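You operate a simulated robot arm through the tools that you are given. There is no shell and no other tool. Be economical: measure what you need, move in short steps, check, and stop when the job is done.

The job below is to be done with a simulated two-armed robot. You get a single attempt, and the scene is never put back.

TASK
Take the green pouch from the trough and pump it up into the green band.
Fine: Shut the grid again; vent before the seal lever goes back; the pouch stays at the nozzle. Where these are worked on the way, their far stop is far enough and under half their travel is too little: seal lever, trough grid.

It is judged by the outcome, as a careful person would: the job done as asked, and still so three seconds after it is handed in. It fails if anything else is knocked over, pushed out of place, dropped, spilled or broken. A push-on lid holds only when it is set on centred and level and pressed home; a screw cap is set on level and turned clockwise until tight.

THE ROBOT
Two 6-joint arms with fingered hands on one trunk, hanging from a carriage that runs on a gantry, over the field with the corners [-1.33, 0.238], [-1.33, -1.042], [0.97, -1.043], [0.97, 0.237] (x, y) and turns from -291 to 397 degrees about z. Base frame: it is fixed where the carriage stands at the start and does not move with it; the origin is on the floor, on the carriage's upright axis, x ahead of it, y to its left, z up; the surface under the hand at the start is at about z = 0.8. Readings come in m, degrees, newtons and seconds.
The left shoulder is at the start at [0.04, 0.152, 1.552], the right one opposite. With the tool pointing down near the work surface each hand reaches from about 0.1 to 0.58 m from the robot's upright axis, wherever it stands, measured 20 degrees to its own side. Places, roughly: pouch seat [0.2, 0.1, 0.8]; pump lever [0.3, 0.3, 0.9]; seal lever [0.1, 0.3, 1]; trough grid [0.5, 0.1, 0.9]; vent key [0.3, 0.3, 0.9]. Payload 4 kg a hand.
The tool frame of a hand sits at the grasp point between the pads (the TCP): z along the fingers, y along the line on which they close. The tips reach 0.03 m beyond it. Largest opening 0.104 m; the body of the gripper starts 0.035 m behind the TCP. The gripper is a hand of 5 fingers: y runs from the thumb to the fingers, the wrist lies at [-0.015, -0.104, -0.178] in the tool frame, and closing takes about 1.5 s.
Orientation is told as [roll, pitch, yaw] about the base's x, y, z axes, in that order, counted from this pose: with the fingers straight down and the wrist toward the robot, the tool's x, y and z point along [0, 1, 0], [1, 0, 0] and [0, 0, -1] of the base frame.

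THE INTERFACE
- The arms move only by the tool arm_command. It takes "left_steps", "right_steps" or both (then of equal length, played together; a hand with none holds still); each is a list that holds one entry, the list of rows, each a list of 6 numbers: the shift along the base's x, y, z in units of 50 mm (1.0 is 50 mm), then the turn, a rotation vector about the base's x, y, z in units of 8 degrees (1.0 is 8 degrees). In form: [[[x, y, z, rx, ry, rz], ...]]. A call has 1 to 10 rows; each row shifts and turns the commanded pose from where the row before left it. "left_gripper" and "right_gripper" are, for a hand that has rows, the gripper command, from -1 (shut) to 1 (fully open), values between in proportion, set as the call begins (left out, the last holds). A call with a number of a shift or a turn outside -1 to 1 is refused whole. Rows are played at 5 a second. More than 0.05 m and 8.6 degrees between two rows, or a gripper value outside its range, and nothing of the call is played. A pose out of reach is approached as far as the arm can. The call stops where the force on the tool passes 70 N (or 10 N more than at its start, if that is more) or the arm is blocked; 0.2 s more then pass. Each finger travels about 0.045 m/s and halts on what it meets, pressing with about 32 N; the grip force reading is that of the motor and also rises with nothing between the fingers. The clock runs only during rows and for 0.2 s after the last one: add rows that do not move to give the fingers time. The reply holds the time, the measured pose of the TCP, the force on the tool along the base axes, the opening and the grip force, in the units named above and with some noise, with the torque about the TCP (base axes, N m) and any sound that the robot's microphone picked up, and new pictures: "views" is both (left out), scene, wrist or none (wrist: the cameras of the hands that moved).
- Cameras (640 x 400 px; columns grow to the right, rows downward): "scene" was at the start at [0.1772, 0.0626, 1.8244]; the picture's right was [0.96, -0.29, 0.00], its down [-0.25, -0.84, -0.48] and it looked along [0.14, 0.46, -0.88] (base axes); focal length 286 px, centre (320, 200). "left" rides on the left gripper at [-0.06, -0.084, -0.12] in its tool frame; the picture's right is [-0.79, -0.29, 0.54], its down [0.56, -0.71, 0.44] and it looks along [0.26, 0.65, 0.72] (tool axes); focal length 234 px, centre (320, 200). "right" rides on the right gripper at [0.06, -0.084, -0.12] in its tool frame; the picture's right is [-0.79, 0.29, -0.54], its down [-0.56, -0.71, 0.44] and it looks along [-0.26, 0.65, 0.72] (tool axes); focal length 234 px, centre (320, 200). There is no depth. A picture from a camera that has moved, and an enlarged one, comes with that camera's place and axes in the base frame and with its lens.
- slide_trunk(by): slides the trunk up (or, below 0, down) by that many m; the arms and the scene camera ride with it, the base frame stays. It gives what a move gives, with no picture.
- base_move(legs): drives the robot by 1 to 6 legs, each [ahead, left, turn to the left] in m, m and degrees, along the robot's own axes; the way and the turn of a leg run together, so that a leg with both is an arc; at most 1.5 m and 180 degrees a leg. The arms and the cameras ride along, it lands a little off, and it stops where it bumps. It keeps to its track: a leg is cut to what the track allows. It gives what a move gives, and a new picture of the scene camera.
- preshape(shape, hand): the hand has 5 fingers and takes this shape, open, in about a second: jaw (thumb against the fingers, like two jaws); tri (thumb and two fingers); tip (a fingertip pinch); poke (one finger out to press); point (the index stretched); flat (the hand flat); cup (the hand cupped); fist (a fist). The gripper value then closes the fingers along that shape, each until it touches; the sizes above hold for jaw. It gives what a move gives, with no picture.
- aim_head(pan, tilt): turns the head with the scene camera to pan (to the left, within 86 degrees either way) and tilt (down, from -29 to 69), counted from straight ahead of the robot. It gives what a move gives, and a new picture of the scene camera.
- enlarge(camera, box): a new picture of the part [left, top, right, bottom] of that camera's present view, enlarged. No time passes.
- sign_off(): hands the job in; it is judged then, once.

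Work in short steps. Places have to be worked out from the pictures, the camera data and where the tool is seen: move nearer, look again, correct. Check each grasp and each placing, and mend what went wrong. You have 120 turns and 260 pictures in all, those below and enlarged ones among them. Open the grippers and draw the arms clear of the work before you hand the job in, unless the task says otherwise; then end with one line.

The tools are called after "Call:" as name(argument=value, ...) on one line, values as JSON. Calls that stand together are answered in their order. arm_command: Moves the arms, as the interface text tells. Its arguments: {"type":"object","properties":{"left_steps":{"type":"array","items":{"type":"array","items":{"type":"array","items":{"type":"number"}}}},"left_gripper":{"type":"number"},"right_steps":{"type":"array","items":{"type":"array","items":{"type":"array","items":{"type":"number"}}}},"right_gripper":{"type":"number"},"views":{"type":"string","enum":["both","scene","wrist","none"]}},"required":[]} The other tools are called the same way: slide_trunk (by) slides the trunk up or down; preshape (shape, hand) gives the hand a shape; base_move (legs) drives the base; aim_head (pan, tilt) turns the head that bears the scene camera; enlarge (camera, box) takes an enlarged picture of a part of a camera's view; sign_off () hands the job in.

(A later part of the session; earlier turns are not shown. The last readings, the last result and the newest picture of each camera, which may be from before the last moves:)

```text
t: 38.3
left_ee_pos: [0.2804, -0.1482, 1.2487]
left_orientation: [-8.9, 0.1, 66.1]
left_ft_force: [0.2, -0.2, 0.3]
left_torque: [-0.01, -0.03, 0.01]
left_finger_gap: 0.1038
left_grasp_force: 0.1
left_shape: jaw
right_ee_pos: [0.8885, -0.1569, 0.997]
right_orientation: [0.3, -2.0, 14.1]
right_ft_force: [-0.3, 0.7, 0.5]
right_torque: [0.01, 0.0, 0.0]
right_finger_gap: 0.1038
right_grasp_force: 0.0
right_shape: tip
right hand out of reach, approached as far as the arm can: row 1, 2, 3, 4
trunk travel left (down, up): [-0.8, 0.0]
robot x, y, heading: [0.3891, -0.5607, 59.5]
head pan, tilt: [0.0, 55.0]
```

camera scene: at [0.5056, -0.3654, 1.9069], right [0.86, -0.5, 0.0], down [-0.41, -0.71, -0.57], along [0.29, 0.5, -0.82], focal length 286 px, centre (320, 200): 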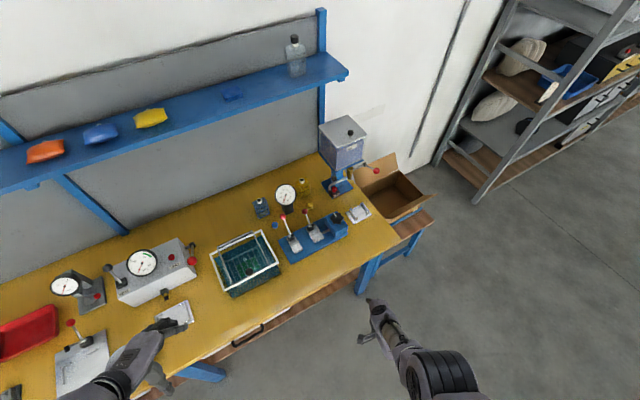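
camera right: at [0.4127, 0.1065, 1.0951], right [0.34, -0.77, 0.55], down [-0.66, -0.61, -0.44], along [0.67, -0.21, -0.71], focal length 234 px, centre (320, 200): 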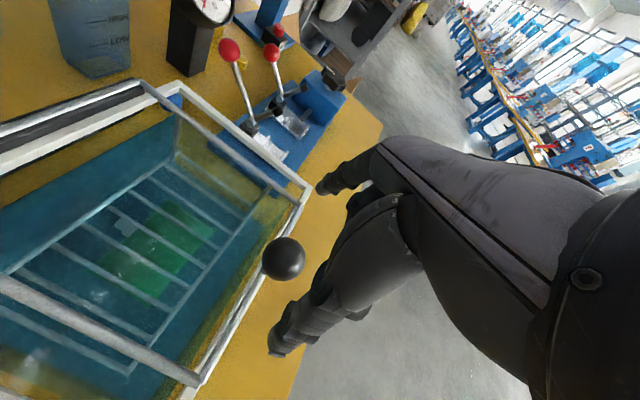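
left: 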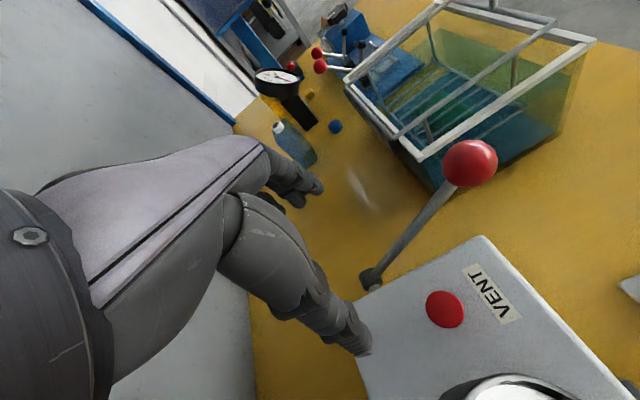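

Good, z 0.997 with yaw 14°. Now translate the base so the hand hovers over the knob.

Call:
base_move(legs=[[-0.015, 0.457, 0]])

Call:
arm_command(right_steps=[[[0, 0, 0, 0, 0, 0]]], views="wrist")

```text
t: 41.1
left_ee_pos: [-0.1205, 0.0744, 1.2497]
left_orientation: [-8.9, 0.0, 65.5]
left_ft_force: [-0.9, -0.7, -0.4]
left_torque: [0.05, -0.01, -0.02]
left_finger_gap: 0.1036
left_grasp_force: 0.2
left_shape: jaw
right_ee_pos: [0.49, 0.0603, 0.997]
right_orientation: [0.5, -1.8, 13.6]
right_ft_force: [1.1, -0.2, 0.1]
right_torque: [0.01, 0.03, 0.02]
right_finger_gap: 0.1039
right_grasp_force: 0.2
right_shape: tip
trunk travel left (down, up): [-0.8, 0.0]
robot x, y, heading: [-0.0164, -0.347, 59.0]
head pan, tilt: [0.0, 55.0]
camera scene: at [0.1033, -0.1455, 1.9069], right [0.86, -0.51, 0.0], down [-0.42, -0.7, -0.57], along [0.29, 0.49, -0.82], focal length 286 px, centre (320, 200)
```

scene: 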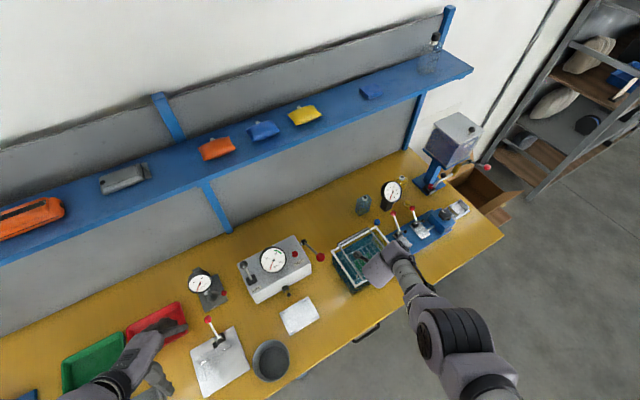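

```text
t: 41.5
left_ee_pos: [-0.1205, 0.0748, 1.2507]
left_orientation: [-8.9, -0.1, 65.6]
left_ft_force: [0.5, 0.3, -0.7]
left_torque: [-0.03, 0.0, -0.02]
left_finger_gap: 0.1039
left_grasp_force: 0.0
left_shape: jaw
right_ee_pos: [0.4911, 0.0602, 0.9968]
right_orientation: [0.4, -1.9, 13.7]
right_ft_force: [0.7, 0.8, -0.1]
right_torque: [0.03, -0.02, 0.02]
right_finger_gap: 0.1041
right_grasp_force: 0.1
right_shape: tip
trunk travel left (down, up): [-0.8, 0.0]
robot x, y, heading: [-0.0159, -0.3457, 59.2]
head pan, tilt: [0.0, 55.0]
camera right: at [0.3911, 0.0975, 1.1139], right [0.45, -0.71, 0.55], down [-0.54, -0.7, -0.46], along [0.71, -0.09, -0.7], focal length 234 px, centre (320, 200)
```

right: 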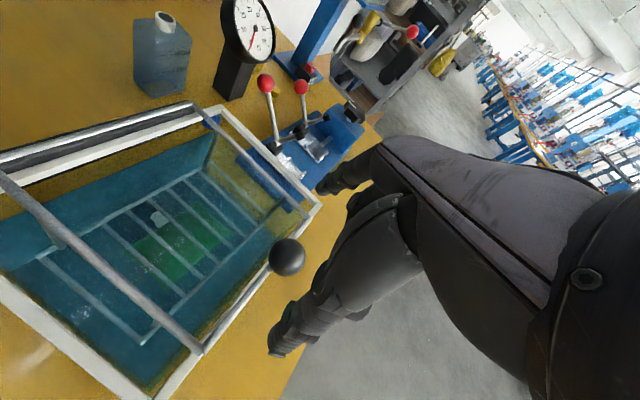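

Knob computes to (0.490,0.067,0.942), TCP at (0.491,0.060). Nudge +y and descend to z≈0.953.

Call:
arm_command(right_steps=[[[0, 0.12, -0.4, 0, 0, 0], [0, 0, -0.48, 0, 0, 0], [0, 0, 0, 0, 0, 0]]], views="wrist")

Call:
enlarge(camera="right", box=[200, 160, 440, 360])

```text
t: 42.3
left_ee_pos: [-0.12, 0.0739, 1.2484]
left_orientation: [-8.9, 0.0, 65.6]
left_ft_force: [-0.1, -0.2, -0.2]
left_torque: [-0.01, 0.03, -0.01]
left_finger_gap: 0.1036
left_grasp_force: 0.0
left_shape: jaw
right_ee_pos: [0.4766, 0.052, 0.9811]
right_orientation: [0.5, -1.9, 13.6]
right_ft_force: [0.2, -0.3, 0.8]
right_torque: [-0.03, 0.01, 0.0]
right_finger_gap: 0.1038
right_grasp_force: 0.0
right_shape: tip
right hand out of reach, approached as far as the arm can: row 1, 2
trunk travel left (down, up): [-0.8, 0.0]
robot x, y, heading: [-0.0127, -0.346, 59.2]
head pan, tilt: [0.0, 55.0]
camera right: at [0.3783, 0.0897, 1.0979], right [0.45, -0.71, 0.55], down [-0.54, -0.7, -0.46], along [0.71, -0.09, -0.7], focal length 234 px, centre (320, 200)
```

right: 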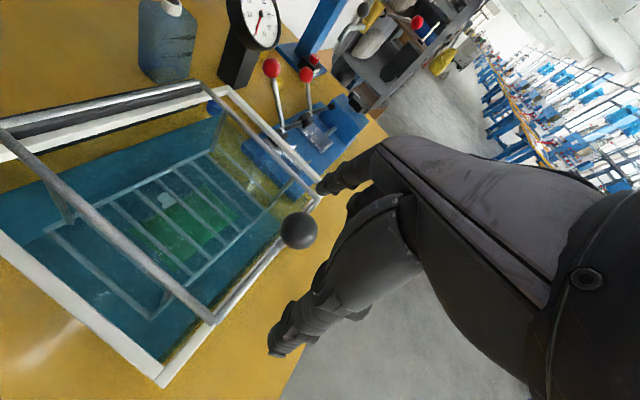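

```text
2.00 times, centred on (320, 260) of right
camera zoom: at [0.3783, 0.0897, 1.0979], right [0.45, -0.71, 0.55], down [-0.54, -0.7, -0.46], along [0.71, -0.09, -0.7], focal length 468 px, centre (320, 80)
```

zoom: 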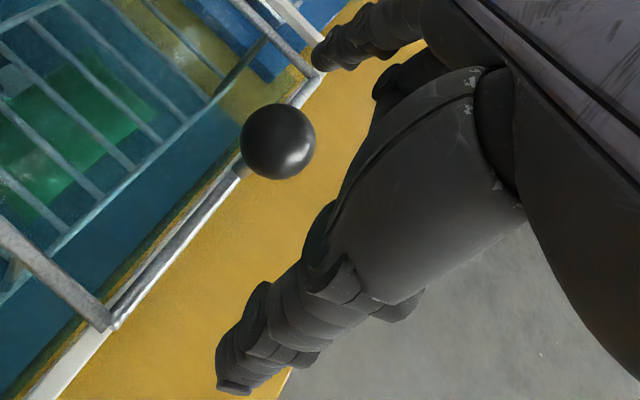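

It slid toward the robot on descending: the arm is stretched straight (stuck at its singularity). I'll try to bend the elbow by lifting and pulling in strongly.

Call:
arm_command(right_steps=[[[-0.25, -0.4, 0.85, 0, 0, 0], [-0.25, -0.4, 0.85, 0, 0, 0], [-0.25, -0.4, 0.85, 0, 0, 0], [-0.25, -0.4, 0.85, 0, 0, 0], [-0.25, -0.4, 0.85, 0, 0, 0]]], views="scene")

```text
t: 43.5
left_ee_pos: [-0.1202, 0.0726, 1.2501]
left_orientation: [-8.9, 0.2, 65.6]
left_ft_force: [-1.3, 0.5, 0.3]
left_torque: [0.01, -0.01, 0.0]
left_finger_gap: 0.1039
left_grasp_force: 0.2
left_shape: jaw
right_ee_pos: [0.4719, 0.1043, 1.0434]
right_orientation: [0.3, -1.9, 13.6]
right_ft_force: [-0.6, -0.7, -0.1]
right_torque: [0.02, 0.01, 0.0]
right_finger_gap: 0.1041
right_grasp_force: 0.1
right_shape: tip
right hand out of reach, approached as far as the arm can: row 1, 2, 3, 4, 5
trunk travel left (down, up): [-0.8, 0.0]
robot x, y, heading: [-0.0156, -0.3426, 59.3]
head pan, tilt: [0.0, 55.0]
camera scene: at [0.1033, -0.1456, 1.9068], right [0.86, -0.51, 0.0], down [-0.42, -0.7, -0.57], along [0.29, 0.49, -0.82], focal length 286 px, centre (320, 200)
```

scene: 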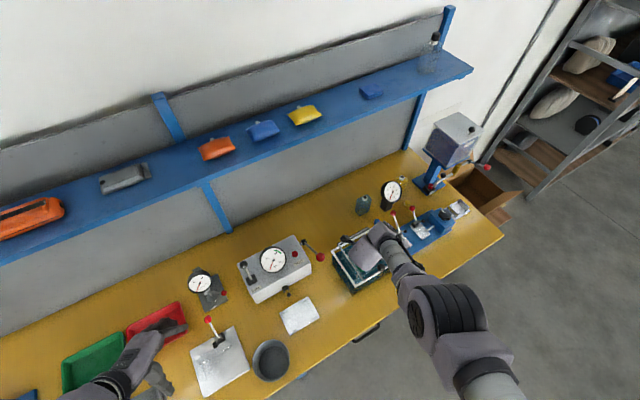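

Still on the same sphere (radius ≈0.655 from the shoulder), i.e. straight elbow. Try a leftward-inward tangential move, which may flex the elbow.

Call:
arm_command(right_steps=[[[-0.8, 0.0, 0.4, 0, 0, 0], [-0.8, 0.0, 0.4, 0, 0, 0], [-0.7, -0.6, 0.3, 0, 0, 0], [-0.7, -0.6, 0.3, 0, 0, 0], [-0.7, -0.6, 0.3, 0, 0, 0]]], views="scene")

```text
t: 44.7
left_ee_pos: [-0.1195, 0.0743, 1.2485]
left_orientation: [-8.9, 0.0, 65.6]
left_ft_force: [-0.1, 0.1, 0.7]
left_torque: [-0.03, -0.02, -0.01]
left_finger_gap: 0.104
left_grasp_force: 0.1
left_shape: jaw
right_ee_pos: [0.2986, 0.1286, 1.038]
right_orientation: [0.3, -2.0, 13.6]
right_ft_force: [-0.1, -0.2, -0.8]
right_torque: [0.01, -0.01, 0.01]
right_finger_gap: 0.1039
right_grasp_force: 0.0
right_shape: tip
right hand out of reach, approached as far as the arm can: row 1, 2, 3, 4, 5
trunk travel left (down, up): [-0.8, 0.0]
robot x, y, heading: [-0.0143, -0.349, 59.4]
head pan, tilt: [0.0, 55.0]
camera scene: at [0.1032, -0.1455, 1.9069], right [0.86, -0.51, 0.0], down [-0.42, -0.7, -0.57], along [0.29, 0.49, -0.82], focal length 286 px, centre (320, 200)
```

scene: 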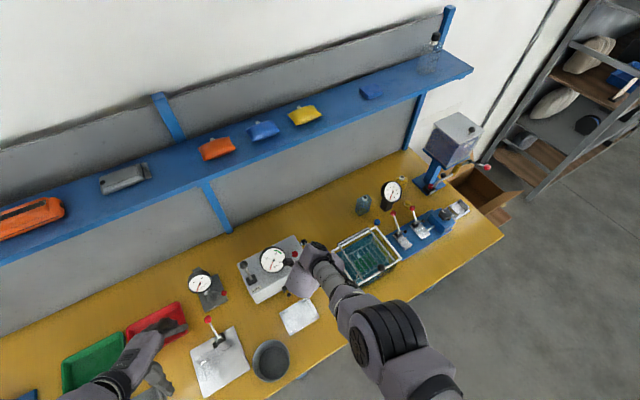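

Look at the right arm itself to understand its posture.

Call:
aim_head(pan=-30, tilt=69)

```text
t: 45.6
left_ee_pos: [-0.1205, 0.0737, 1.2499]
left_orientation: [-8.9, 0.0, 65.5]
left_ft_force: [-0.9, 0.2, -0.5]
left_torque: [0.01, -0.01, 0.01]
left_finger_gap: 0.1036
left_grasp_force: 0.0
left_shape: jaw
right_ee_pos: [0.2981, 0.1282, 1.0388]
right_orientation: [0.3, -1.9, 13.7]
right_ft_force: [0.0, 0.0, 0.4]
right_torque: [0.0, 0.02, -0.01]
right_finger_gap: 0.104
right_grasp_force: 0.1
right_shape: tip
trunk travel left (down, up): [-0.8, 0.0]
robot x, y, heading: [-0.0143, -0.3477, 59.4]
head pan, tilt: [-30.0, 68.8]
camera scene: at [0.1152, -0.1801, 1.8915], right [0.49, -0.87, 0.0], down [-0.81, -0.46, -0.36], along [0.32, 0.18, -0.93], focal length 286 px, centre (320, 200)
```

scene: 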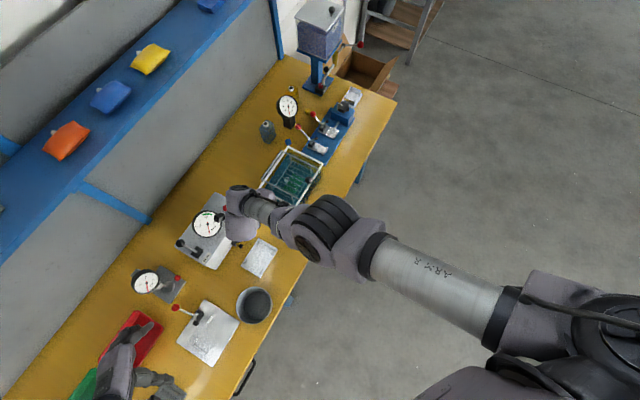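

The arm is indeed straight, with an elbow-up build, so a down-and-inward move should flex it. The space under the hand (between plate and trough) is free down to ~0.9, and I move toward the table edge.

Call:
arm_command(right_steps=[[[-0.1, -0.7, -0.6, 0, 0, 0], [-0.1, -0.7, -0.6, 0, 0, 0], [-0.1, -0.8, -0.4, 0, 0, 0], [-0.1, -0.9, 0, 0, 0, 0], [-0.1, -0.9, 0, 0, 0, 0]]], views="none")

```text
t: 46.8
left_ee_pos: [-0.12, 0.074, 1.2496]
left_orientation: [-8.9, 0.0, 65.6]
left_ft_force: [0.1, 1.0, 0.3]
left_torque: [-0.01, 0.01, -0.03]
left_finger_gap: 0.1039
left_grasp_force: 0.0
left_shape: jaw
right_ee_pos: [0.2715, -0.0288, 0.899]
right_orientation: [0.4, -1.9, 13.7]
right_ft_force: [-0.2, -1.1, -0.6]
right_torque: [-0.06, -0.01, 0.0]
right_finger_gap: 0.1037
right_grasp_force: 0.1
right_shape: tip
right hand out of reach, approached as far as the arm can: row 1, 2, 3, 4, 5
trunk travel left (down, up): [-0.8, 0.0]
robot x, y, heading: [-0.0148, -0.344, 58.9]
head pan, tilt: [-30.0, 68.8]
```

Still stuck on the shell. Try breaking it by tilting the hand (fingers forward) while commanding up and in.

Call:
arm_command(right_steps=[[[0, 0, 0.7, 0.85, -0.5, 0], [0, 0, 0.7, 0.85, -0.5, 0], [0, 0, 0.7, 0.85, -0.5, 0], [0, 0, 0.7, 0.85, -0.5, 0], [0, 0, 0.7, 0.85, -0.5, 0]]], views="scene")

```text
t: 48.2
left_ee_pos: [-0.1194, 0.074, 1.2493]
left_orientation: [-8.9, 0.0, 65.6]
left_ft_force: [0.3, 0.9, 0.4]
left_torque: [-0.01, 0.02, -0.03]
left_finger_gap: 0.1038
left_grasp_force: 0.0
left_shape: jaw
right_ee_pos: [0.3707, 0.0305, 1.0055]
right_orientation: [32.9, -34.4, 2.0]
right_ft_force: [-0.5, -1.1, 0.1]
right_torque: [0.02, 0.0, -0.01]
right_finger_gap: 0.1039
right_grasp_force: 0.0
right_shape: tip
right hand out of reach, approached as far as the arm can: row 1, 2, 3, 4, 5
trunk travel left (down, up): [-0.8, 0.0]
robot x, y, heading: [-0.0157, -0.3444, 59.2]
head pan, tilt: [-30.0, 68.8]
stopped in row 5 (right hand): the arm was blocked; the commanded pose is now the measured one
camera scene: at [0.1154, -0.1802, 1.8915], right [0.49, -0.87, 0.0], down [-0.81, -0.45, -0.36], along [0.32, 0.18, -0.93], focal length 286 px, centre (320, 200)
```

scene: 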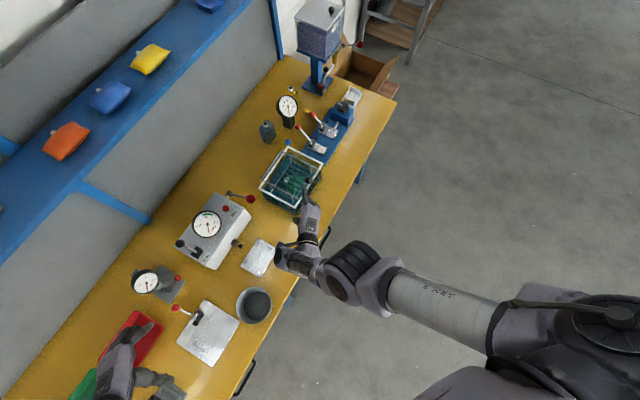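

The commanded pose was reset to measured. With the hand tilted, try pulling straight back and up now.

Call:
arm_command(right_steps=[[[-0.4, -0.7, 0.5, 0, 0, 0], [-0.4, -0.7, 0.5, 0, 0, 0], [-0.4, -0.7, 0.5, 0, 0, 0], [-0.4, -0.7, 0.5, 0, 0, 0]]], views="scene")

```text
t: 49.3
left_ee_pos: [-0.1206, 0.0735, 1.2493]
left_orientation: [-9.0, 0.0, 65.6]
left_ft_force: [0.5, 0.6, -0.1]
left_torque: [0.0, -0.03, 0.0]
left_finger_gap: 0.104
left_grasp_force: 0.1
left_shape: jaw
right_ee_pos: [0.3845, 0.0117, 1.0337]
right_orientation: [40.3, -42.8, -4.6]
right_ft_force: [1.3, 0.2, 0.1]
right_torque: [0.0, 0.03, 0.02]
right_finger_gap: 0.1039
right_grasp_force: 0.0
right_shape: tip
right hand out of reach, approached as far as the arm can: row 1, 2, 3, 4
trunk travel left (down, up): [-0.8, 0.0]
robot x, y, heading: [-0.0126, -0.3456, 59.0]
head pan, tilt: [-30.0, 68.8]
stopped in row 4 (right hand): the arm was blocked; the commanded pose is now the measured one
camera scene: at [0.1154, -0.1801, 1.8915], right [0.49, -0.87, 0.0], down [-0.81, -0.45, -0.36], along [0.32, 0.18, -0.93], focal length 286 px, centre (320, 200)
```

scene: 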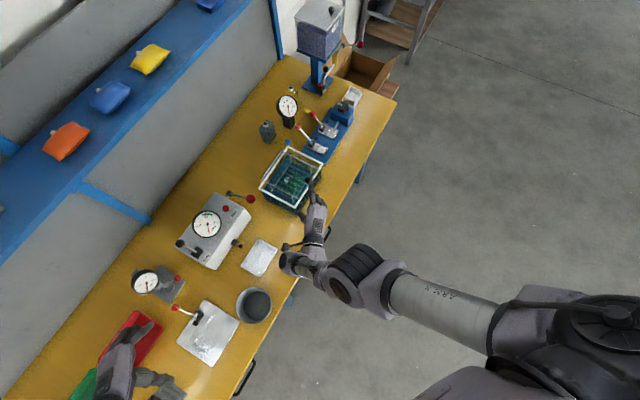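

I'll back the base away into free space, then bring the right hand to the mirror image of the left arm's (well-bent) posture.

Call:
base_move(legs=[[-0.35, -0.2, 30]])

Call:
arm_command(right_steps=[[[0.9, 0, 0, -0.99, 0, 0], [0.9, 0, 0, -0.99, 0, 0], [0.9, 0, 0, -0.99, 0, 0], [0.9, 0, 0, -0.99, 0, 0], [0.9, 0, 0, -0.99, 0, 0], [0.5, 0, 0, -0.9, 0, 0]]], views="scene")

```text
t: 51.8
left_ee_pos: [-0.2218, -0.4268, 1.2504]
left_orientation: [-9.0, 0.0, 96.4]
left_ft_force: [0.6, 0.2, -0.1]
left_torque: [-0.01, -0.01, 0.03]
left_finger_gap: 0.1037
left_grasp_force: 0.0
left_shape: jaw
right_ee_pos: [0.2418, -0.2233, 1.0307]
right_orientation: [40.0, -42.7, 26.3]
right_ft_force: [-0.7, -0.5, 0.7]
right_torque: [-0.01, -0.03, 0.02]
right_finger_gap: 0.1039
right_grasp_force: 0.1
right_shape: tip
trunk travel left (down, up): [-0.8, 0.0]
robot x, y, heading: [0.0844, -0.7315, 90.1]
head pan, tilt: [-30.0, 68.8]
camera scene: at [0.11, -0.5238, 1.8914], right [0.87, -0.5, 0.0], down [-0.47, -0.81, -0.36], along [0.18, 0.31, -0.93], focal length 286 px, centre (320, 200)
```

scene: 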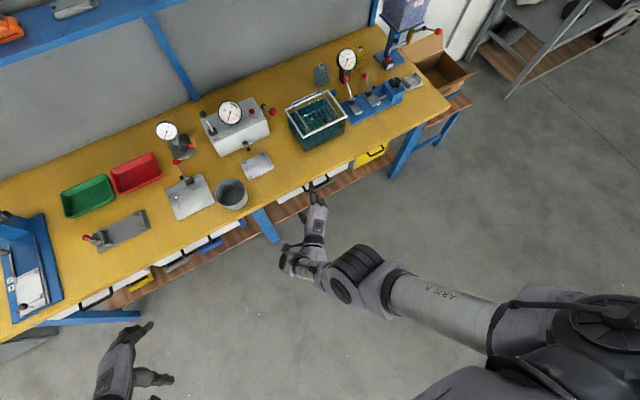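

```text
t: 53.2
left_ee_pos: [-0.2216, -0.4256, 1.2488]
left_orientation: [-8.9, 0.0, 96.4]
left_ft_force: [0.0, 0.4, -0.1]
left_torque: [0.03, 0.02, -0.02]
left_finger_gap: 0.1037
left_grasp_force: 0.0
left_shape: jaw
right_ee_pos: [0.486, -0.1814, 0.9602]
right_orientation: [-2.0, -13.2, 47.5]
right_ft_force: [0.6, 0.7, 0.2]
right_torque: [0.05, 0.03, 0.01]
right_finger_gap: 0.104
right_grasp_force: 0.0
right_shape: tip
right hand out of reach, approached as far as the arm can: row 1, 2, 3, 4, 5
trunk travel left (down, up): [-0.8, 0.0]
robot x, y, heading: [0.0831, -0.7334, 89.8]
head pan, tilt: [-30.0, 68.8]
camera scene: at [0.1101, -0.5238, 1.8915], right [0.87, -0.5, 0.0], down [-0.47, -0.81, -0.36], along [0.18, 0.31, -0.93], focal length 286 px, centre (320, 200)
```

scene: 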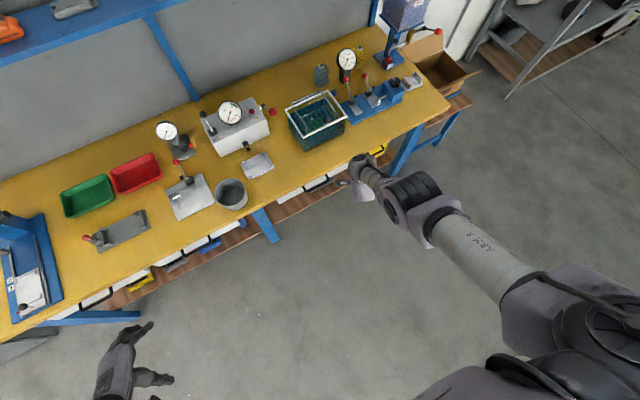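

Row 6 was back in reach (arm to the outside). Try retracting from here, toward yaw 90.

Call:
arm_command(right_steps=[[[0, -0.8, 0, 0, 0, 1], [0, -0.8, 0, 0, 0, 1], [0, -0.8, 0, 0, 0, 1], [0, -0.8, 0, 0, 0, 1]]], views="none")

```text
t: 54.2
left_ee_pos: [-0.2227, -0.4267, 1.2493]
left_orientation: [-8.9, 0.1, 96.4]
left_ft_force: [0.1, 0.4, -0.5]
left_torque: [0.04, -0.03, 0.0]
left_finger_gap: 0.1038
left_grasp_force: 0.1
left_shape: jaw
right_ee_pos: [0.5004, -0.3059, 0.8919]
right_orientation: [-2.0, -13.1, 79.4]
right_ft_force: [-0.2, 0.4, -0.1]
right_torque: [-0.05, -0.01, 0.0]
right_finger_gap: 0.1042
right_grasp_force: 0.0
right_shape: tip
right hand out of reach, approached as far as the arm can: row 1, 2, 3, 4
trunk travel left (down, up): [-0.8, 0.0]
robot x, y, heading: [0.0809, -0.732, 89.9]
head pan, tilt: [-30.0, 68.8]
```

Stuck again. In this free space, try a long upward swing to see if the elbow unlocks there.

Call:
arm_command(right_steps=[[[0.2, 0.6, 0.7, 0, 0, 0], [0.2, 0.6, 0.7, 0, 0, 0], [0.1, 0.4, 0.9, 0, 0, 0], [0, 0.2, 0.95, 0, 0, 0], [0, 0, 1, 0, 0, 0], [0, 0, 1, 0, 0, 0], [0, -0.3, 0.9, 0, 0, 0], [0, -0.3, 0.9, 0, 0, 0], [0, -0.5, 0.8, 0, 0, 0], [0, -0.5, 0.8, 0, 0, 0]]], views="scene")

```text
t: 56.4
left_ee_pos: [-0.2219, -0.4262, 1.2492]
left_orientation: [-8.9, 0.0, 96.4]
left_ft_force: [-1.2, -0.5, 0.7]
left_torque: [0.0, 0.0, 0.02]
left_finger_gap: 0.104
left_grasp_force: 0.0
left_shape: jaw
right_ee_pos: [0.6096, -0.1868, 1.1903]
right_orientation: [-1.9, -13.0, 80.0]
right_ft_force: [0.3, 0.4, 0.2]
right_torque: [-0.03, -0.01, 0.0]
right_finger_gap: 0.1041
right_grasp_force: 0.1
right_shape: tip
right hand out of reach, approached as far as the arm can: row 1, 2, 3, 4, 5, 6, 7, 9, 10
trunk travel left (down, up): [-0.8, 0.0]
robot x, y, heading: [0.0835, -0.7304, 89.7]
head pan, tilt: [-30.0, 68.8]
camera scene: at [0.1101, -0.5238, 1.8914], right [0.87, -0.5, 0.0], down [-0.47, -0.81, -0.36], along [0.18, 0.31, -0.93], focal length 286 px, centre (320, 200)
```

scene: 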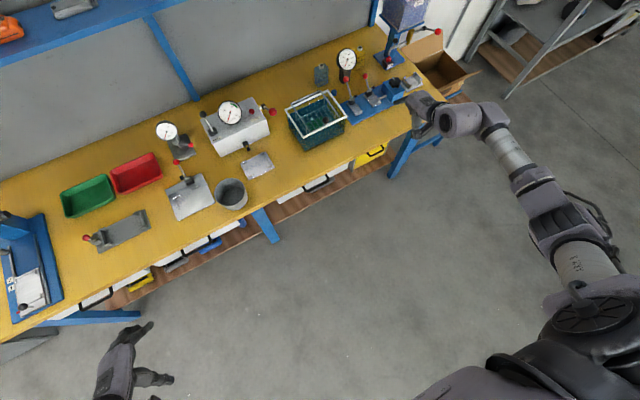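

The arm's configuration changed (elbow swung outside and up). Try pulling in now.

Call:
arm_command(right_steps=[[[-0.5, -0.5, 0, 0, 0, 0], [-0.5, -0.5, 0, 0, 0, 0], [-0.5, -0.5, 0, 0, 0, 0], [-0.5, -0.5, 0, 0, 0, 0]]], views="none")

```text
t: 57.4
left_ee_pos: [-0.2217, -0.4264, 1.2488]
left_orientation: [-9.0, 0.0, 96.4]
left_ft_force: [0.0, 0.1, 0.4]
left_torque: [-0.01, 0.01, 0.0]
left_finger_gap: 0.1039
left_grasp_force: 0.0
left_shape: jaw
right_ee_pos: [0.5931, -0.2364, 1.1262]
right_orientation: [-1.7, -13.1, 79.9]
right_ft_force: [-0.1, 0.0, 0.5]
right_torque: [-0.01, -0.01, 0.04]
right_finger_gap: 0.1038
right_grasp_force: 0.0
right_shape: tip
right hand out of reach, approached as far as the arm can: row 1, 2, 3, 4
trunk travel left (down, up): [-0.8, 0.0]
robot x, y, heading: [0.0832, -0.7322, 89.9]
head pan, tilt: [-30.0, 68.8]
```

Leave the right arm; test the left arm's freedom: move down and forward, in free space.

Call:
arm_command(left_steps=[[[0.3, 0.2, -0.9, 0.55, 0, 0], [0.3, 0.2, -0.9, 0.55, 0, 0], [0.3, 0.3, -0.9, 0, 0, -0.4], [0.3, 0.3, -0.9, 0, 0, -0.4], [0.3, 0.3, -0.9, 0, 0, 0], [0.3, 0.3, -0.9, 0, 0, 0]]], views="none")

Call:
arm_command(left_steps=[[[0, 0.9, 0, 0, 0, 0], [0, 0.9, 0, 0, 0, 0], [0, 0, 0.9, 0, 0, 0], [0, 0, 0.9, 0, 0, 0], [0, -0.9, 0, 0, 0, 0], [0, -0.9, 0, 0, 0, 0]]], views="none")

```text
t: 58.8
left_ee_pos: [-0.1324, -0.3452, 0.9802]
left_orientation: [-9.9, -8.6, 90.0]
left_ft_force: [0.4, -0.9, 1.1]
left_torque: [-0.01, -0.04, 0.02]
left_finger_gap: 0.1039
left_grasp_force: 0.0
left_shape: jaw
right_ee_pos: [0.5929, -0.2365, 1.1265]
right_orientation: [-1.8, -13.2, 79.9]
right_ft_force: [0.4, -0.2, 0.1]
right_torque: [-0.02, 0.01, 0.0]
right_finger_gap: 0.1042
right_grasp_force: 0.0
right_shape: tip
trunk travel left (down, up): [-0.8, 0.0]
robot x, y, heading: [0.0836, -0.7334, 90.0]
head pan, tilt: [-30.0, 68.8]
```

```text
t: 60.2
left_ee_pos: [-0.1339, -0.345, 1.0683]
left_orientation: [-9.7, -8.8, 90.0]
left_ft_force: [-0.7, 0.3, 0.5]
left_torque: [-0.02, 0.01, -0.01]
left_finger_gap: 0.1039
left_grasp_force: 0.0
left_shape: jaw
right_ee_pos: [0.5922, -0.2368, 1.1265]
right_orientation: [-1.8, -13.0, 80.0]
right_ft_force: [-0.4, -0.2, 0.3]
right_torque: [0.0, -0.02, -0.01]
right_finger_gap: 0.1037
right_grasp_force: 0.0
right_shape: tip
trunk travel left (down, up): [-0.8, 0.0]
robot x, y, heading: [0.0829, -0.7303, 89.7]
head pan, tilt: [-30.0, 68.8]
```

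The left arm moves freely, so I'll do the job left-handed. Straighten the left hand, test yawing it toward 180°, and swing the right arm outward.

Call:
arm_command(left_steps=[[[0, 0, 0, -0.55, 0.6, 0], [0, 0, 0, -0.55, 0.6, 0], [0, 0, 0, 0, 0, 1], [0, 0, 0, 0, 0, 1], [0, 0, 0, 0, 0, 1], [0, 0, 0, 0, 0, 1], [0, 0, 0, 0, 0, 1], [0, 0, 0, 0, 0, 1], [0, 0, 0, 0, 0, 1], [0, 0, 0, 0, 0, 1]]], right_steps=[[[0.6, -0.7, 0, 0, 0, 0], [0.6, -0.7, 0, 0, 0, 0], [0.6, -0.7, 0, 0, 0, 0], [0.6, -0.7, 0, 0, 0, 0], [0.6, -0.7, 0, 0, 0, 0], [0.4, -0.8, 0, 0, 0, 0], [0.3, -0.8, 0, 0, 0, 0], [0.2, -0.8, 0, 0, 0, 0], [0, 0, 0, 0, 0, 0], [0, 0, 0, 0, 0, 0]]], views="scene")

```text
t: 62.3
left_ee_pos: [-0.2012, -0.3538, 1.0695]
left_orientation: [4.6, -6.1, 146.9]
left_ft_force: [-0.7, -1.0, -0.6]
left_torque: [0.02, 0.01, -0.02]
left_finger_gap: 0.1039
left_grasp_force: 0.1
left_shape: jaw
right_ee_pos: [0.7886, -0.5312, 1.1274]
right_orientation: [-2.1, -13.1, 79.4]
right_ft_force: [0.1, 0.6, 1.0]
right_torque: [0.01, 0.02, 0.01]
right_finger_gap: 0.104
right_grasp_force: 0.1
right_shape: tip
right hand out of reach, approached as far as the arm can: row 5, 6
trunk travel left (down, up): [-0.8, 0.0]
robot x, y, heading: [0.0828, -0.7319, 89.9]
head pan, tilt: [-30.0, 68.8]
stopped in row 10 (left hand): the arm was blocked; the commanded pose is now the measured one
camera scene: at [0.1099, -0.5238, 1.8914], right [0.87, -0.5, 0.0], down [-0.47, -0.81, -0.36], along [0.18, 0.31, -0.93], focal length 286 px, centre (320, 200)
```

scene: 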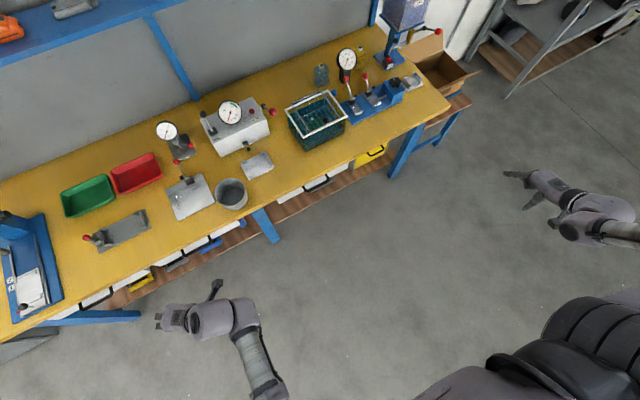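

Now the right arm appears bent and in reach. Bring it in to the mirrored posture (ahead ~0.3, right ~0.33), and return the left yaw a little.

Call:
arm_command(right_steps=[[[-0.9, 0.1, 0, 0, 0, 0], [-0.9, 0.1, 0, 0, 0, 0], [-0.9, 0.2, 0, 0, 0, 0], [-0.9, 0.3, 0, 0, 0, 0], [-0.9, 0.3, 0, 0, 0, 0], [-0.9, 0.3, 0, 0, 0, 0], [-0.9, 0.3, 0, 0, 0, 0], [0, 0, 0, 0, 0, 0]]], left_steps=[[[0.4, 0, 0, 0, 0, -1], [0.4, 0, 0, 0, 0, -1], [0.4, 0, 0, 0, 0, -1], [0, 0, 0, 0, 0, -1], [0, 0, 0, 0, 0, -1], [0, 0, 0, 0, 0, -1], [0, 0, 0, 0, 0, -1], [0, 0, 0, 0, 0, 0]]], views="scene")

```text
t: 64.1
left_ee_pos: [-0.1382, -0.3548, 1.0665]
left_orientation: [4.4, -5.8, 91.0]
left_ft_force: [-0.8, -0.7, 0.0]
left_torque: [0.02, -0.01, 0.0]
left_finger_gap: 0.1041
left_grasp_force: 0.0
left_shape: jaw
right_ee_pos: [0.4778, -0.4517, 1.1129]
right_orientation: [-2.0, -13.6, 79.5]
right_ft_force: [0.3, -0.7, -0.2]
right_torque: [-0.01, -0.01, 0.0]
right_finger_gap: 0.1041
right_grasp_force: 0.0
right_shape: tip
right hand out of reach, approached as far as the arm can: row 1, 2, 7
trunk travel left (down, up): [-0.8, 0.0]
robot x, y, heading: [0.0837, -0.7317, 90.0]
head pan, tilt: [-30.0, 68.8]
camera scene: at [0.1099, -0.5237, 1.8915], right [0.87, -0.5, 0.0], down [-0.47, -0.81, -0.36], along [0.18, 0.31, -0.93], focal length 286 px, centre (320, 200)
```

scene: 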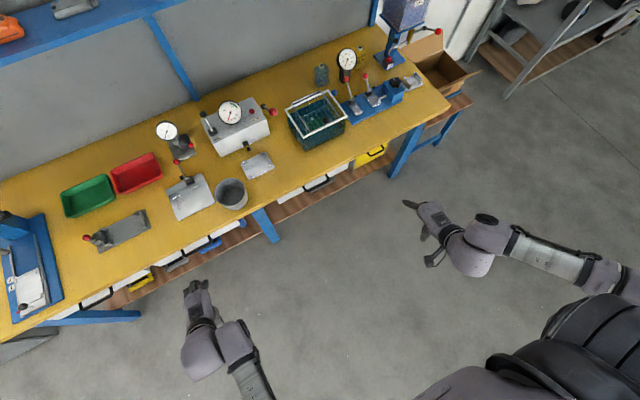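

Unlocked: both arms now fold properly. Straighten both hands to vertical with yaw 90.

Call:
arm_command(right_steps=[[[0, 0, 0, -0.82, 0.28, 0.1], [0, 0, 0, -0.81, 0.27, 0.2], [0, 0, 0, 0, 0, 1], [0, 0.8, -0.5, 0, 0, 0], [0, 0.8, -0.5, 0, 0, 0]]], left_steps=[[[0, 0, 0, -0.7, -0.5, 0], [0, 0, 0, 0, 0, 0], [0, 0, 0, 0, 0, 0], [0, 0, 0, 0, 0, 0], [0, 0, 0, 0, 0, 0]]], views="none")

```text
t: 65.3
left_ee_pos: [-0.1385, -0.3537, 1.0657]
left_orientation: [0.7, -0.3, 91.1]
left_ft_force: [-1.3, -0.7, 0.1]
left_torque: [0.03, -0.01, 0.01]
left_finger_gap: 0.1039
left_grasp_force: 0.0
left_shape: jaw
right_ee_pos: [0.5353, -0.4726, 1.1421]
right_orientation: [0.2, 0.4, 89.6]
right_ft_force: [-0.2, 0.0, -0.3]
right_torque: [-0.03, -0.05, -0.01]
right_finger_gap: 0.1042
right_grasp_force: 0.1
right_shape: tip
right hand out of reach, approached as far as the arm can: row 1, 2, 3, 4, 5
trunk travel left (down, up): [-0.8, 0.0]
robot x, y, heading: [0.0836, -0.7336, 89.9]
head pan, tilt: [-30.0, 68.8]
```

Call:
arm_command(right_steps=[[[-0.5, 0.5, -0.6, 0, 0, 0], [-0.5, 0.5, -0.6, 0, 0, 0], [-0.5, 0.5, -0.6, 0, 0, 0], [-0.5, 0.5, -0.6, 0, 0, 0]]], views="scene")

```text
t: 66.3
left_ee_pos: [-0.1387, -0.3546, 1.0668]
left_orientation: [0.7, -0.2, 91.2]
left_ft_force: [-0.1, -0.4, 0.3]
left_torque: [-0.05, 0.0, 0.03]
left_finger_gap: 0.104
left_grasp_force: 0.0
left_shape: jaw
right_ee_pos: [0.5228, -0.4706, 1.1486]
right_orientation: [0.1, 0.4, 89.5]
right_ft_force: [0.3, 0.2, -0.4]
right_torque: [0.0, 0.01, -0.01]
right_finger_gap: 0.104
right_grasp_force: 0.2
right_shape: tip
right hand out of reach, approached as far as the arm can: row 1, 2, 3, 4
trunk travel left (down, up): [-0.8, 0.0]
robot x, y, heading: [0.0803, -0.7321, 89.7]
head pan, tilt: [-30.0, 68.8]
camera scene: at [0.1099, -0.5238, 1.8914], right [0.87, -0.5, 0.0], down [-0.47, -0.81, -0.36], along [0.18, 0.31, -0.93], focal length 286 px, centre (320, 200)
```

scene: 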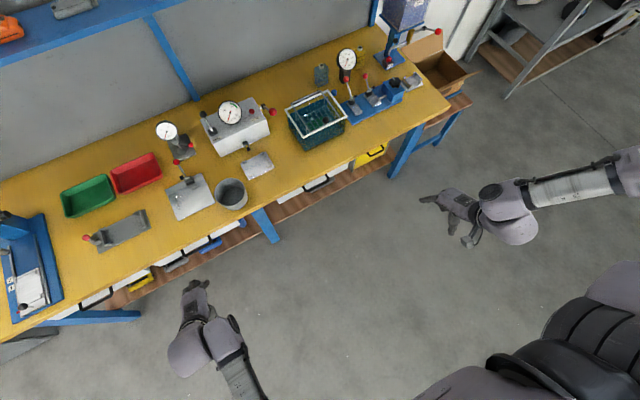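

Right arm is parked compactly; I'll leave it. Test left-hand yaw in the negative direction (toward 45°), which suits standing at heading ~45°.

Call:
arm_command(left_steps=[[[0.3, 0.6, -0.4, 0, 0, -1], [0.3, 0.6, -0.4, 0, 0, -1], [0.3, 0.6, -0.4, 0, 0, -1], [0.3, 0, 0, 0, 0, -1], [0, 0, 0, 0, 0, -1], [0, 0, 0, 0, 0, -1], [0, 0, 0, 0, 0, -1], [0, 0, 0, 0, 0, -1]]], views="none")

```text
t: 68.1
left_ee_pos: [-0.0785, -0.2644, 1.0072]
left_orientation: [0.7, -0.2, 27.0]
left_ft_force: [-0.5, 0.2, -0.4]
left_torque: [0.01, 0.0, -0.03]
left_finger_gap: 0.1039
left_grasp_force: 0.1
left_shape: jaw
right_ee_pos: [0.5225, -0.472, 1.1497]
right_orientation: [0.1, 0.4, 89.7]
right_ft_force: [0.1, 0.6, 0.0]
right_torque: [0.02, 0.0, -0.01]
right_finger_gap: 0.104
right_grasp_force: 0.0
right_shape: tip
trunk travel left (down, up): [-0.8, 0.0]
robot x, y, heading: [0.0848, -0.7343, 89.8]
head pan, tilt: [-30.0, 68.8]
```

Works. Continue to yaw 0 and set the left hand to the tip shape.

Call:
arm_command(left_steps=[[[0, 0, 0, 0, 0, -1], [0, 0, 0, 0, 0, -1], [0, 0, 0, 0, 0, -1], [0, 0.8, 0, 0, 0, 0], [0, 0.8, 0, 0, 0, 0], [0, 0, 0.8, 0, 0, 0], [0, 0, -0.8, 0, 0, 0]]], views="none")

Call:
preshape(hand="left", shape="tip")

```text
t: 69.7
left_ee_pos: [-0.0855, -0.1938, 1.0201]
left_orientation: [0.9, -0.3, 3.3]
left_ft_force: [-0.3, 0.2, 0.4]
left_torque: [-0.04, 0.0, 0.01]
left_finger_gap: 0.1039
left_grasp_force: 0.1
left_shape: jaw
left hand out of reach, approached as far as the arm can: row 5, 6, 7
right_ee_pos: [0.5217, -0.4697, 1.1502]
right_orientation: [0.1, 0.4, 89.6]
right_ft_force: [-0.2, 0.8, 0.5]
right_torque: [-0.05, -0.03, -0.03]
right_finger_gap: 0.1041
right_grasp_force: 0.0
right_shape: tip
trunk travel left (down, up): [-0.8, 0.0]
robot x, y, heading: [0.0834, -0.7349, 89.8]
head pan, tilt: [-30.0, 68.8]
```

```text
t: 70.6
left_ee_pos: [-0.0846, -0.1961, 1.0185]
left_orientation: [0.7, -0.2, 3.2]
left_ft_force: [-0.2, 0.0, 1.1]
left_torque: [0.02, -0.03, 0.0]
left_finger_gap: 0.1035
left_grasp_force: 0.1
left_shape: tip
right_ee_pos: [0.5236, -0.4698, 1.1496]
right_orientation: [0.1, 0.4, 89.5]
right_ft_force: [-0.3, 1.2, -0.4]
right_torque: [0.03, -0.01, -0.02]
right_finger_gap: 0.1042
right_grasp_force: 0.0
right_shape: tip
trunk travel left (down, up): [-0.8, 0.0]
robot x, y, heading: [0.082, -0.7321, 89.8]
head pan, tilt: [-30.0, 68.8]
```

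Near its outer limit; pull the left hand in to ~0.39 ahead and 0.04 left of the axis (the pose wanted at the knob) to confirm it's reachable.

Call:
arm_command(left_steps=[[[0, -0.9, 0, 0, 0, 0], [0.5, -0.7, 0, 0, 0, 0], [0.7, -0.6, 0, 0, 0, 0], [0.7, -0.6, 0, 0, 0, 0], [0.7, 0, 0, 0, 0, -0.4], [0, 0, 0, 0, 0, 0]]], views="none")

```text
t: 72.0
left_ee_pos: [0.0405, -0.2734, 0.9531]
left_orientation: [0.7, -0.2, 0.0]
left_ft_force: [0.2, -0.4, -0.2]
left_torque: [0.0, 0.03, 0.01]
left_finger_gap: 0.104
left_grasp_force: 0.1
left_shape: tip
left hand out of reach, approached as far as the arm can: row 1, 2, 3, 4
right_ee_pos: [0.5236, -0.4708, 1.1489]
right_orientation: [0.1, 0.4, 89.6]
right_ft_force: [0.0, -0.2, 0.4]
right_torque: [-0.01, 0.02, -0.01]
right_finger_gap: 0.104
right_grasp_force: 0.0
right_shape: tip
trunk travel left (down, up): [-0.8, 0.0]
robot x, y, heading: [0.0832, -0.7331, 90.2]
head pan, tilt: [-30.0, 68.8]
```

Rows 5–6 were in reach again. Check it responds properly with an inward-and-up move.

Call:
arm_command(left_steps=[[[0, -0.6, 0.3, 0, 0, 0], [0, -0.6, 0.3, 0, 0, 0], [0, 0, 0, 0, 0, 0]]], views="scene")

```text
t: 72.8
left_ee_pos: [0.0499, -0.297, 0.9391]
left_orientation: [0.6, -0.2, 0.0]
left_ft_force: [-0.4, 0.7, 0.9]
left_torque: [0.0, 0.0, -0.05]
left_finger_gap: 0.1038
left_grasp_force: 0.1
left_shape: tip
left hand out of reach, approached as far as the arm can: row 1, 2
right_ee_pos: [0.5232, -0.4708, 1.1492]
right_orientation: [0.1, 0.4, 89.6]
right_ft_force: [0.0, -0.5, 0.3]
right_torque: [-0.01, 0.01, 0.04]
right_finger_gap: 0.1039
right_grasp_force: 0.1
right_shape: tip
trunk travel left (down, up): [-0.8, 0.0]
robot x, y, heading: [0.0808, -0.733, 89.6]
head pan, tilt: [-30.0, 68.8]
camera scene: at [0.1099, -0.5238, 1.8915], right [0.87, -0.5, 0.0], down [-0.47, -0.81, -0.36], along [0.18, 0.31, -0.93], focal length 286 px, centre (320, 200)
```

scene: 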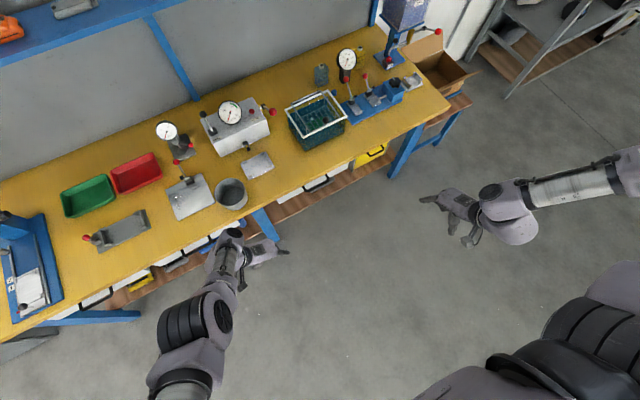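

Left has locked straight too. Use the trick that freed the right arm: swing to its own side and back, then come in.

Call:
arm_command(left_steps=[[[-0.8, 0, 0.5, 0, 0, 1], [-0.8, 0, 0.5, 0, 0, 1], [-0.8, 0, 0.5, 0, 0, 1], [-0.6, -0.5, 0.5, 0, 0, 1], [-0.6, -0.7, 0, 0, 0, 1], [-0.6, -0.7, 0, 0, 0, 1], [-0.6, -0.7, 0, 0, 0, 0], [-0.6, -0.7, 0, 0, 0, 0], [-0.4, -0.8, 0, 0, 0, 0], [0, 0, 0, 0, 0, 0]]], views="none")

```text
t: 75.0
left_ee_pos: [-0.2565, -0.3763, 0.8705]
left_orientation: [0.7, -0.2, 48.0]
left_ft_force: [0.4, 0.2, -0.5]
left_torque: [0.0, -0.03, 0.0]
left_finger_gap: 0.1036
left_grasp_force: 0.2
left_shape: tip
left hand out of reach, approached as far as the arm can: row 1, 2, 3, 4, 5, 6, 7, 8, 9
right_ee_pos: [0.5223, -0.4709, 1.1488]
right_orientation: [0.2, 0.4, 89.6]
right_ft_force: [0.1, 0.0, 0.3]
right_torque: [0.01, 0.01, -0.02]
right_finger_gap: 0.1041
right_grasp_force: 0.0
right_shape: tip
trunk travel left (down, up): [-0.8, 0.0]
robot x, y, heading: [0.0803, -0.7318, 90.1]
head pan, tilt: [-30.0, 68.8]
```

Mirror exactly the sequence that freed the right arm: up-swing with yaw near nominal, then outward-back.

Call:
arm_command(left_steps=[[[-0.2, 0.6, 0.7, 0, 0, 1], [-0.2, 0.6, 0.7, 0, 0, 1], [-0.1, 0.4, 0.9, 0, 0, 1], [0, 0.2, 0.95, 0, 0, 1], [0, 0, 1, 0, 0, 1], [0, 0, 1, 0, 0, 0.5], [0, -0.3, 0.9, 0, 0, 0], [0, -0.3, 0.9, 0, 0, 0], [0, -0.5, 0.8, 0, 0, 0], [0, -0.5, 0.8, 0, 0, 0]]], views="none")

Call:
arm_command(left_steps=[[[-0.6, -0.7, 0, 0, 0, 0], [-0.6, -0.7, 0, 0, 0, 0], [-0.6, -0.7, 0, 0, 0, 0], [-0.6, -0.7, 0, 0, 0, 0], [-0.6, -0.7, 0, 0, 0, 0], [-0.4, -0.8, 0, 0, 0, 0], [-0.3, -0.8, 0, 0, 0, 0], [-0.2, -0.8, 0, 0, 0, 0]]], views="none")

```text
t: 77.2
left_ee_pos: [-0.4029, -0.1541, 1.0358]
left_orientation: [0.6, -0.2, 92.0]
left_ft_force: [0.4, -0.5, 0.0]
left_torque: [0.01, 0.04, -0.01]
left_finger_gap: 0.104
left_grasp_force: 0.0
left_shape: tip
left hand out of reach, approached as far as the arm can: row 1, 2, 3, 4, 5, 6, 7, 8, 9, 10
right_ee_pos: [0.5227, -0.4715, 1.1502]
right_orientation: [0.2, 0.4, 89.6]
right_ft_force: [0.1, 0.5, -0.8]
right_torque: [-0.02, 0.03, 0.04]
right_finger_gap: 0.104
right_grasp_force: 0.1
right_shape: tip
trunk travel left (down, up): [-0.8, 0.0]
robot x, y, heading: [0.0811, -0.7311, 89.9]
head pan, tilt: [-30.0, 68.8]
```

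```text
t: 79.0
left_ee_pos: [-0.6077, -0.4379, 1.0216]
left_orientation: [0.7, -0.3, 91.9]
left_ft_force: [-0.7, 0.3, -0.4]
left_torque: [-0.03, 0.01, -0.01]
left_finger_gap: 0.1041
left_grasp_force: 0.1
left_shape: tip
left hand out of reach, approached as far as the arm can: row 1, 2, 8
right_ee_pos: [0.5228, -0.4713, 1.1489]
right_orientation: [0.0, 0.3, 89.6]
right_ft_force: [0.1, -0.4, 0.1]
right_torque: [0.02, -0.02, -0.01]
right_finger_gap: 0.1039
right_grasp_force: 0.1
right_shape: tip
trunk travel left (down, up): [-0.8, 0.0]
robot x, y, heading: [0.0849, -0.7307, 90.2]
head pan, tilt: [-30.0, 68.8]
```

Now pull in to the side (mirror of the right arm's return).

Call:
arm_command(left_steps=[[[0.8, 0, 0.4, 0, 0, 0], [0.8, 0, 0.4, 0, 0, 0], [0.9, 0, 0.2, 0, 0, 0], [0.9, 0, 0, 0, 0, 0], [0.9, 0, 0, 0, 0, 0], [0.9, 0, 0, 0, 0, 0], [0.9, 0, 0, 0, 0, 0]]], views="none")

```text
t: 80.6
left_ee_pos: [-0.4517, -0.3796, 0.9138]
left_orientation: [0.5, -0.2, 92.0]
left_ft_force: [-0.1, 0.1, 0.2]
left_torque: [-0.02, 0.0, -0.01]
left_finger_gap: 0.104
left_grasp_force: 0.0
left_shape: tip
left hand out of reach, approached as far as the arm can: row 1, 2, 3, 4, 5, 6, 7
right_ee_pos: [0.5228, -0.4701, 1.1487]
right_orientation: [0.1, 0.4, 89.6]
right_ft_force: [0.3, 0.6, 0.3]
right_torque: [-0.01, 0.0, 0.0]
right_finger_gap: 0.1041
right_grasp_force: 0.0
right_shape: tip
trunk travel left (down, up): [-0.8, 0.0]
robot x, y, heading: [0.0852, -0.7304, 90.0]
head pan, tilt: [-30.0, 68.8]
```

Perhaps large steps fail near the straight singularity. Try small steps radially toward the shoulder.

Call:
arm_command(left_steps=[[[0.08, -0.05, 0.11, 0, 0, 0], [0.08, -0.05, 0.11, 0, 0, 0], [0.08, -0.05, 0.11, 0, 0, 0], [0.08, -0.05, 0.11, 0, 0, 0], [0.12, -0.07, 0.16, 0, 0, 0], [0.12, -0.07, 0.16, 0, 0, 0], [0.2, -0.1, 0.3, 0, 0, 0], [0.2, -0.1, 0.3, 0, 0, 0], [0.2, -0.1, 0.3, 0, 0, 0], [0.2, -0.1, 0.3, 0, 0, 0]]], views="scene")

```text
t: 82.8
left_ee_pos: [-0.45, -0.3774, 0.9133]
left_orientation: [0.7, -0.3, 92.0]
left_ft_force: [0.1, 0.2, 0.0]
left_torque: [0.02, 0.02, -0.03]
left_finger_gap: 0.1041
left_grasp_force: 0.1
left_shape: tip
left hand out of reach, approached as far as the arm can: row 1, 2, 3, 4, 5, 6, 7, 8, 9, 10
right_ee_pos: [0.5231, -0.4719, 1.1489]
right_orientation: [0.2, 0.4, 89.6]
right_ft_force: [-0.4, 0.0, 0.4]
right_torque: [-0.01, 0.03, -0.01]
right_finger_gap: 0.104
right_grasp_force: 0.0
right_shape: tip
trunk travel left (down, up): [-0.8, 0.0]
robot x, y, heading: [0.0813, -0.7333, 90.0]
head pan, tilt: [-30.0, 68.8]
camera scene: at [0.1099, -0.5238, 1.8915], right [0.87, -0.5, 0.0], down [-0.47, -0.81, -0.36], along [0.18, 0.31, -0.93], focal length 286 px, centre (320, 200)
```

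scene: 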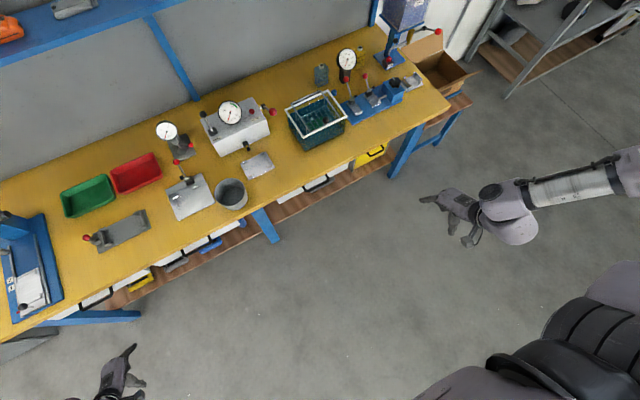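

Check what the right (folded) arm can do: separate axis probes.

Call:
arm_command(right_steps=[[[0, 0, 0, 0, 0, -1], [0, 0, 0, 0, 0, -1], [0, 0, 0, 0, 0, -1], [0, 0.5, 0, 0, 0, 0], [0, 0.5, 0, 0, 0, 0], [0, 0, -0.5, 0, 0, 0], [0, 0, -0.5, 0, 0, 0], [-0.5, 0, 0, 0, 0, 0], [-0.5, 0, 0, 0, 0, 0]]], views="none")

```text
t: 84.8
left_ee_pos: [-0.4497, -0.3786, 0.9131]
left_orientation: [0.6, -0.2, 92.0]
left_ft_force: [-0.2, 0.2, -0.7]
left_torque: [0.04, -0.02, 0.0]
left_finger_gap: 0.104
left_grasp_force: 0.1
left_shape: tip
right_ee_pos: [0.5133, -0.4669, 1.1701]
right_orientation: [2.7, -1.7, 75.2]
right_ft_force: [-0.3, 1.1, 0.6]
right_torque: [-0.02, 0.0, 0.04]
right_finger_gap: 0.1042
right_grasp_force: 0.0
right_shape: tip
right hand out of reach, approached as far as the arm can: row 1, 2, 3, 4, 5, 6, 7, 8, 9
trunk travel left (down, up): [-0.8, 0.0]
robot x, y, heading: [0.0842, -0.7311, 89.9]
head pan, tilt: [-30.0, 68.8]
```

Left arm did have in-reach stretches moving left/back at z≈1.03. Go back to that zone and take small inward steps from there.

Call:
arm_command(left_steps=[[[-0.4, 0.3, 0.6, 0, 0, 0], [-0.4, 0.3, 0.6, 0, 0, 0], [-0.4, 0.3, 0.6, 0, 0, 0], [-0.4, -0.4, 0, 0, 0, 0], [-0.3, -0.4, 0, 0, 0, 0], [0, -0.4, 0, 0, 0, 0], [0, -0.4, 0.1, 0, 0, 0], [0, -0.4, 0.1, 0, 0, 0], [0.1, -0.4, 0.1, 0, 0, 0], [0.1, -0.4, 0.1, 0, 0, 0]]], views="none")

```text
t: 87.0
left_ee_pos: [-0.5745, -0.4559, 0.9806]
left_orientation: [0.5, -0.2, 92.1]
left_ft_force: [-0.3, 0.2, 0.7]
left_torque: [0.0, -0.02, 0.03]
left_finger_gap: 0.1041
left_grasp_force: 0.1
left_shape: tip
left hand out of reach, approached as far as the arm can: row 1, 2, 3, 7, 8, 9, 10
right_ee_pos: [0.5135, -0.466, 1.1701]
right_orientation: [2.7, -1.7, 75.3]
right_ft_force: [0.0, 0.4, -0.2]
right_torque: [0.0, 0.01, -0.02]
right_finger_gap: 0.1039
right_grasp_force: 0.1
right_shape: tip
trunk travel left (down, up): [-0.8, 0.0]
robot x, y, heading: [0.081, -0.7321, 89.6]
head pan, tilt: [-30.0, 68.8]
```

Pattern suggests the elbow is slightly hyperextended (wrong side of straight). Stretch fully outward, then sweep the hand inward (right) along the limit and pull in, to flip it over.

Call:
arm_command(left_steps=[[[-0.7, 0.4, 0, 0, 0, 0], [-0.7, 0.4, 0, 0, 0, 0], [-0.7, 0.4, 0, 0, 0, 0], [0.3, 0.9, 0, 0, 0, 0], [0.6, 0.7, 0, 0, 0, 0], [0.7, 0.5, 0, 0, 0, 0], [0.9, 0, 0, 0, 0, 0], [0.9, -0.3, 0, 0, 0, 0], [0.9, -0.3, 0, 0, 0, 0], [0.9, -0.3, 0, 0, 0, 0]]], views="none")

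```text
t: 89.2
left_ee_pos: [-0.3763, -0.3373, 0.89]
left_orientation: [0.7, -0.2, 92.0]
left_ft_force: [0.6, -0.1, 0.5]
left_torque: [0.02, -0.04, 0.0]
left_finger_gap: 0.1037
left_grasp_force: 0.0
left_shape: tip
left hand out of reach, approached as far as the arm can: row 1, 2, 3, 6, 7, 8, 9, 10
right_ee_pos: [0.514, -0.4656, 1.1704]
right_orientation: [2.7, -1.7, 75.3]
right_ft_force: [0.2, 0.8, -0.7]
right_torque: [0.01, 0.02, 0.02]
right_finger_gap: 0.104
right_grasp_force: 0.0
right_shape: tip
trunk travel left (down, up): [-0.8, 0.0]
robot x, y, heading: [0.0863, -0.7293, 90.2]
head pan, tilt: [-30.0, 68.8]
```

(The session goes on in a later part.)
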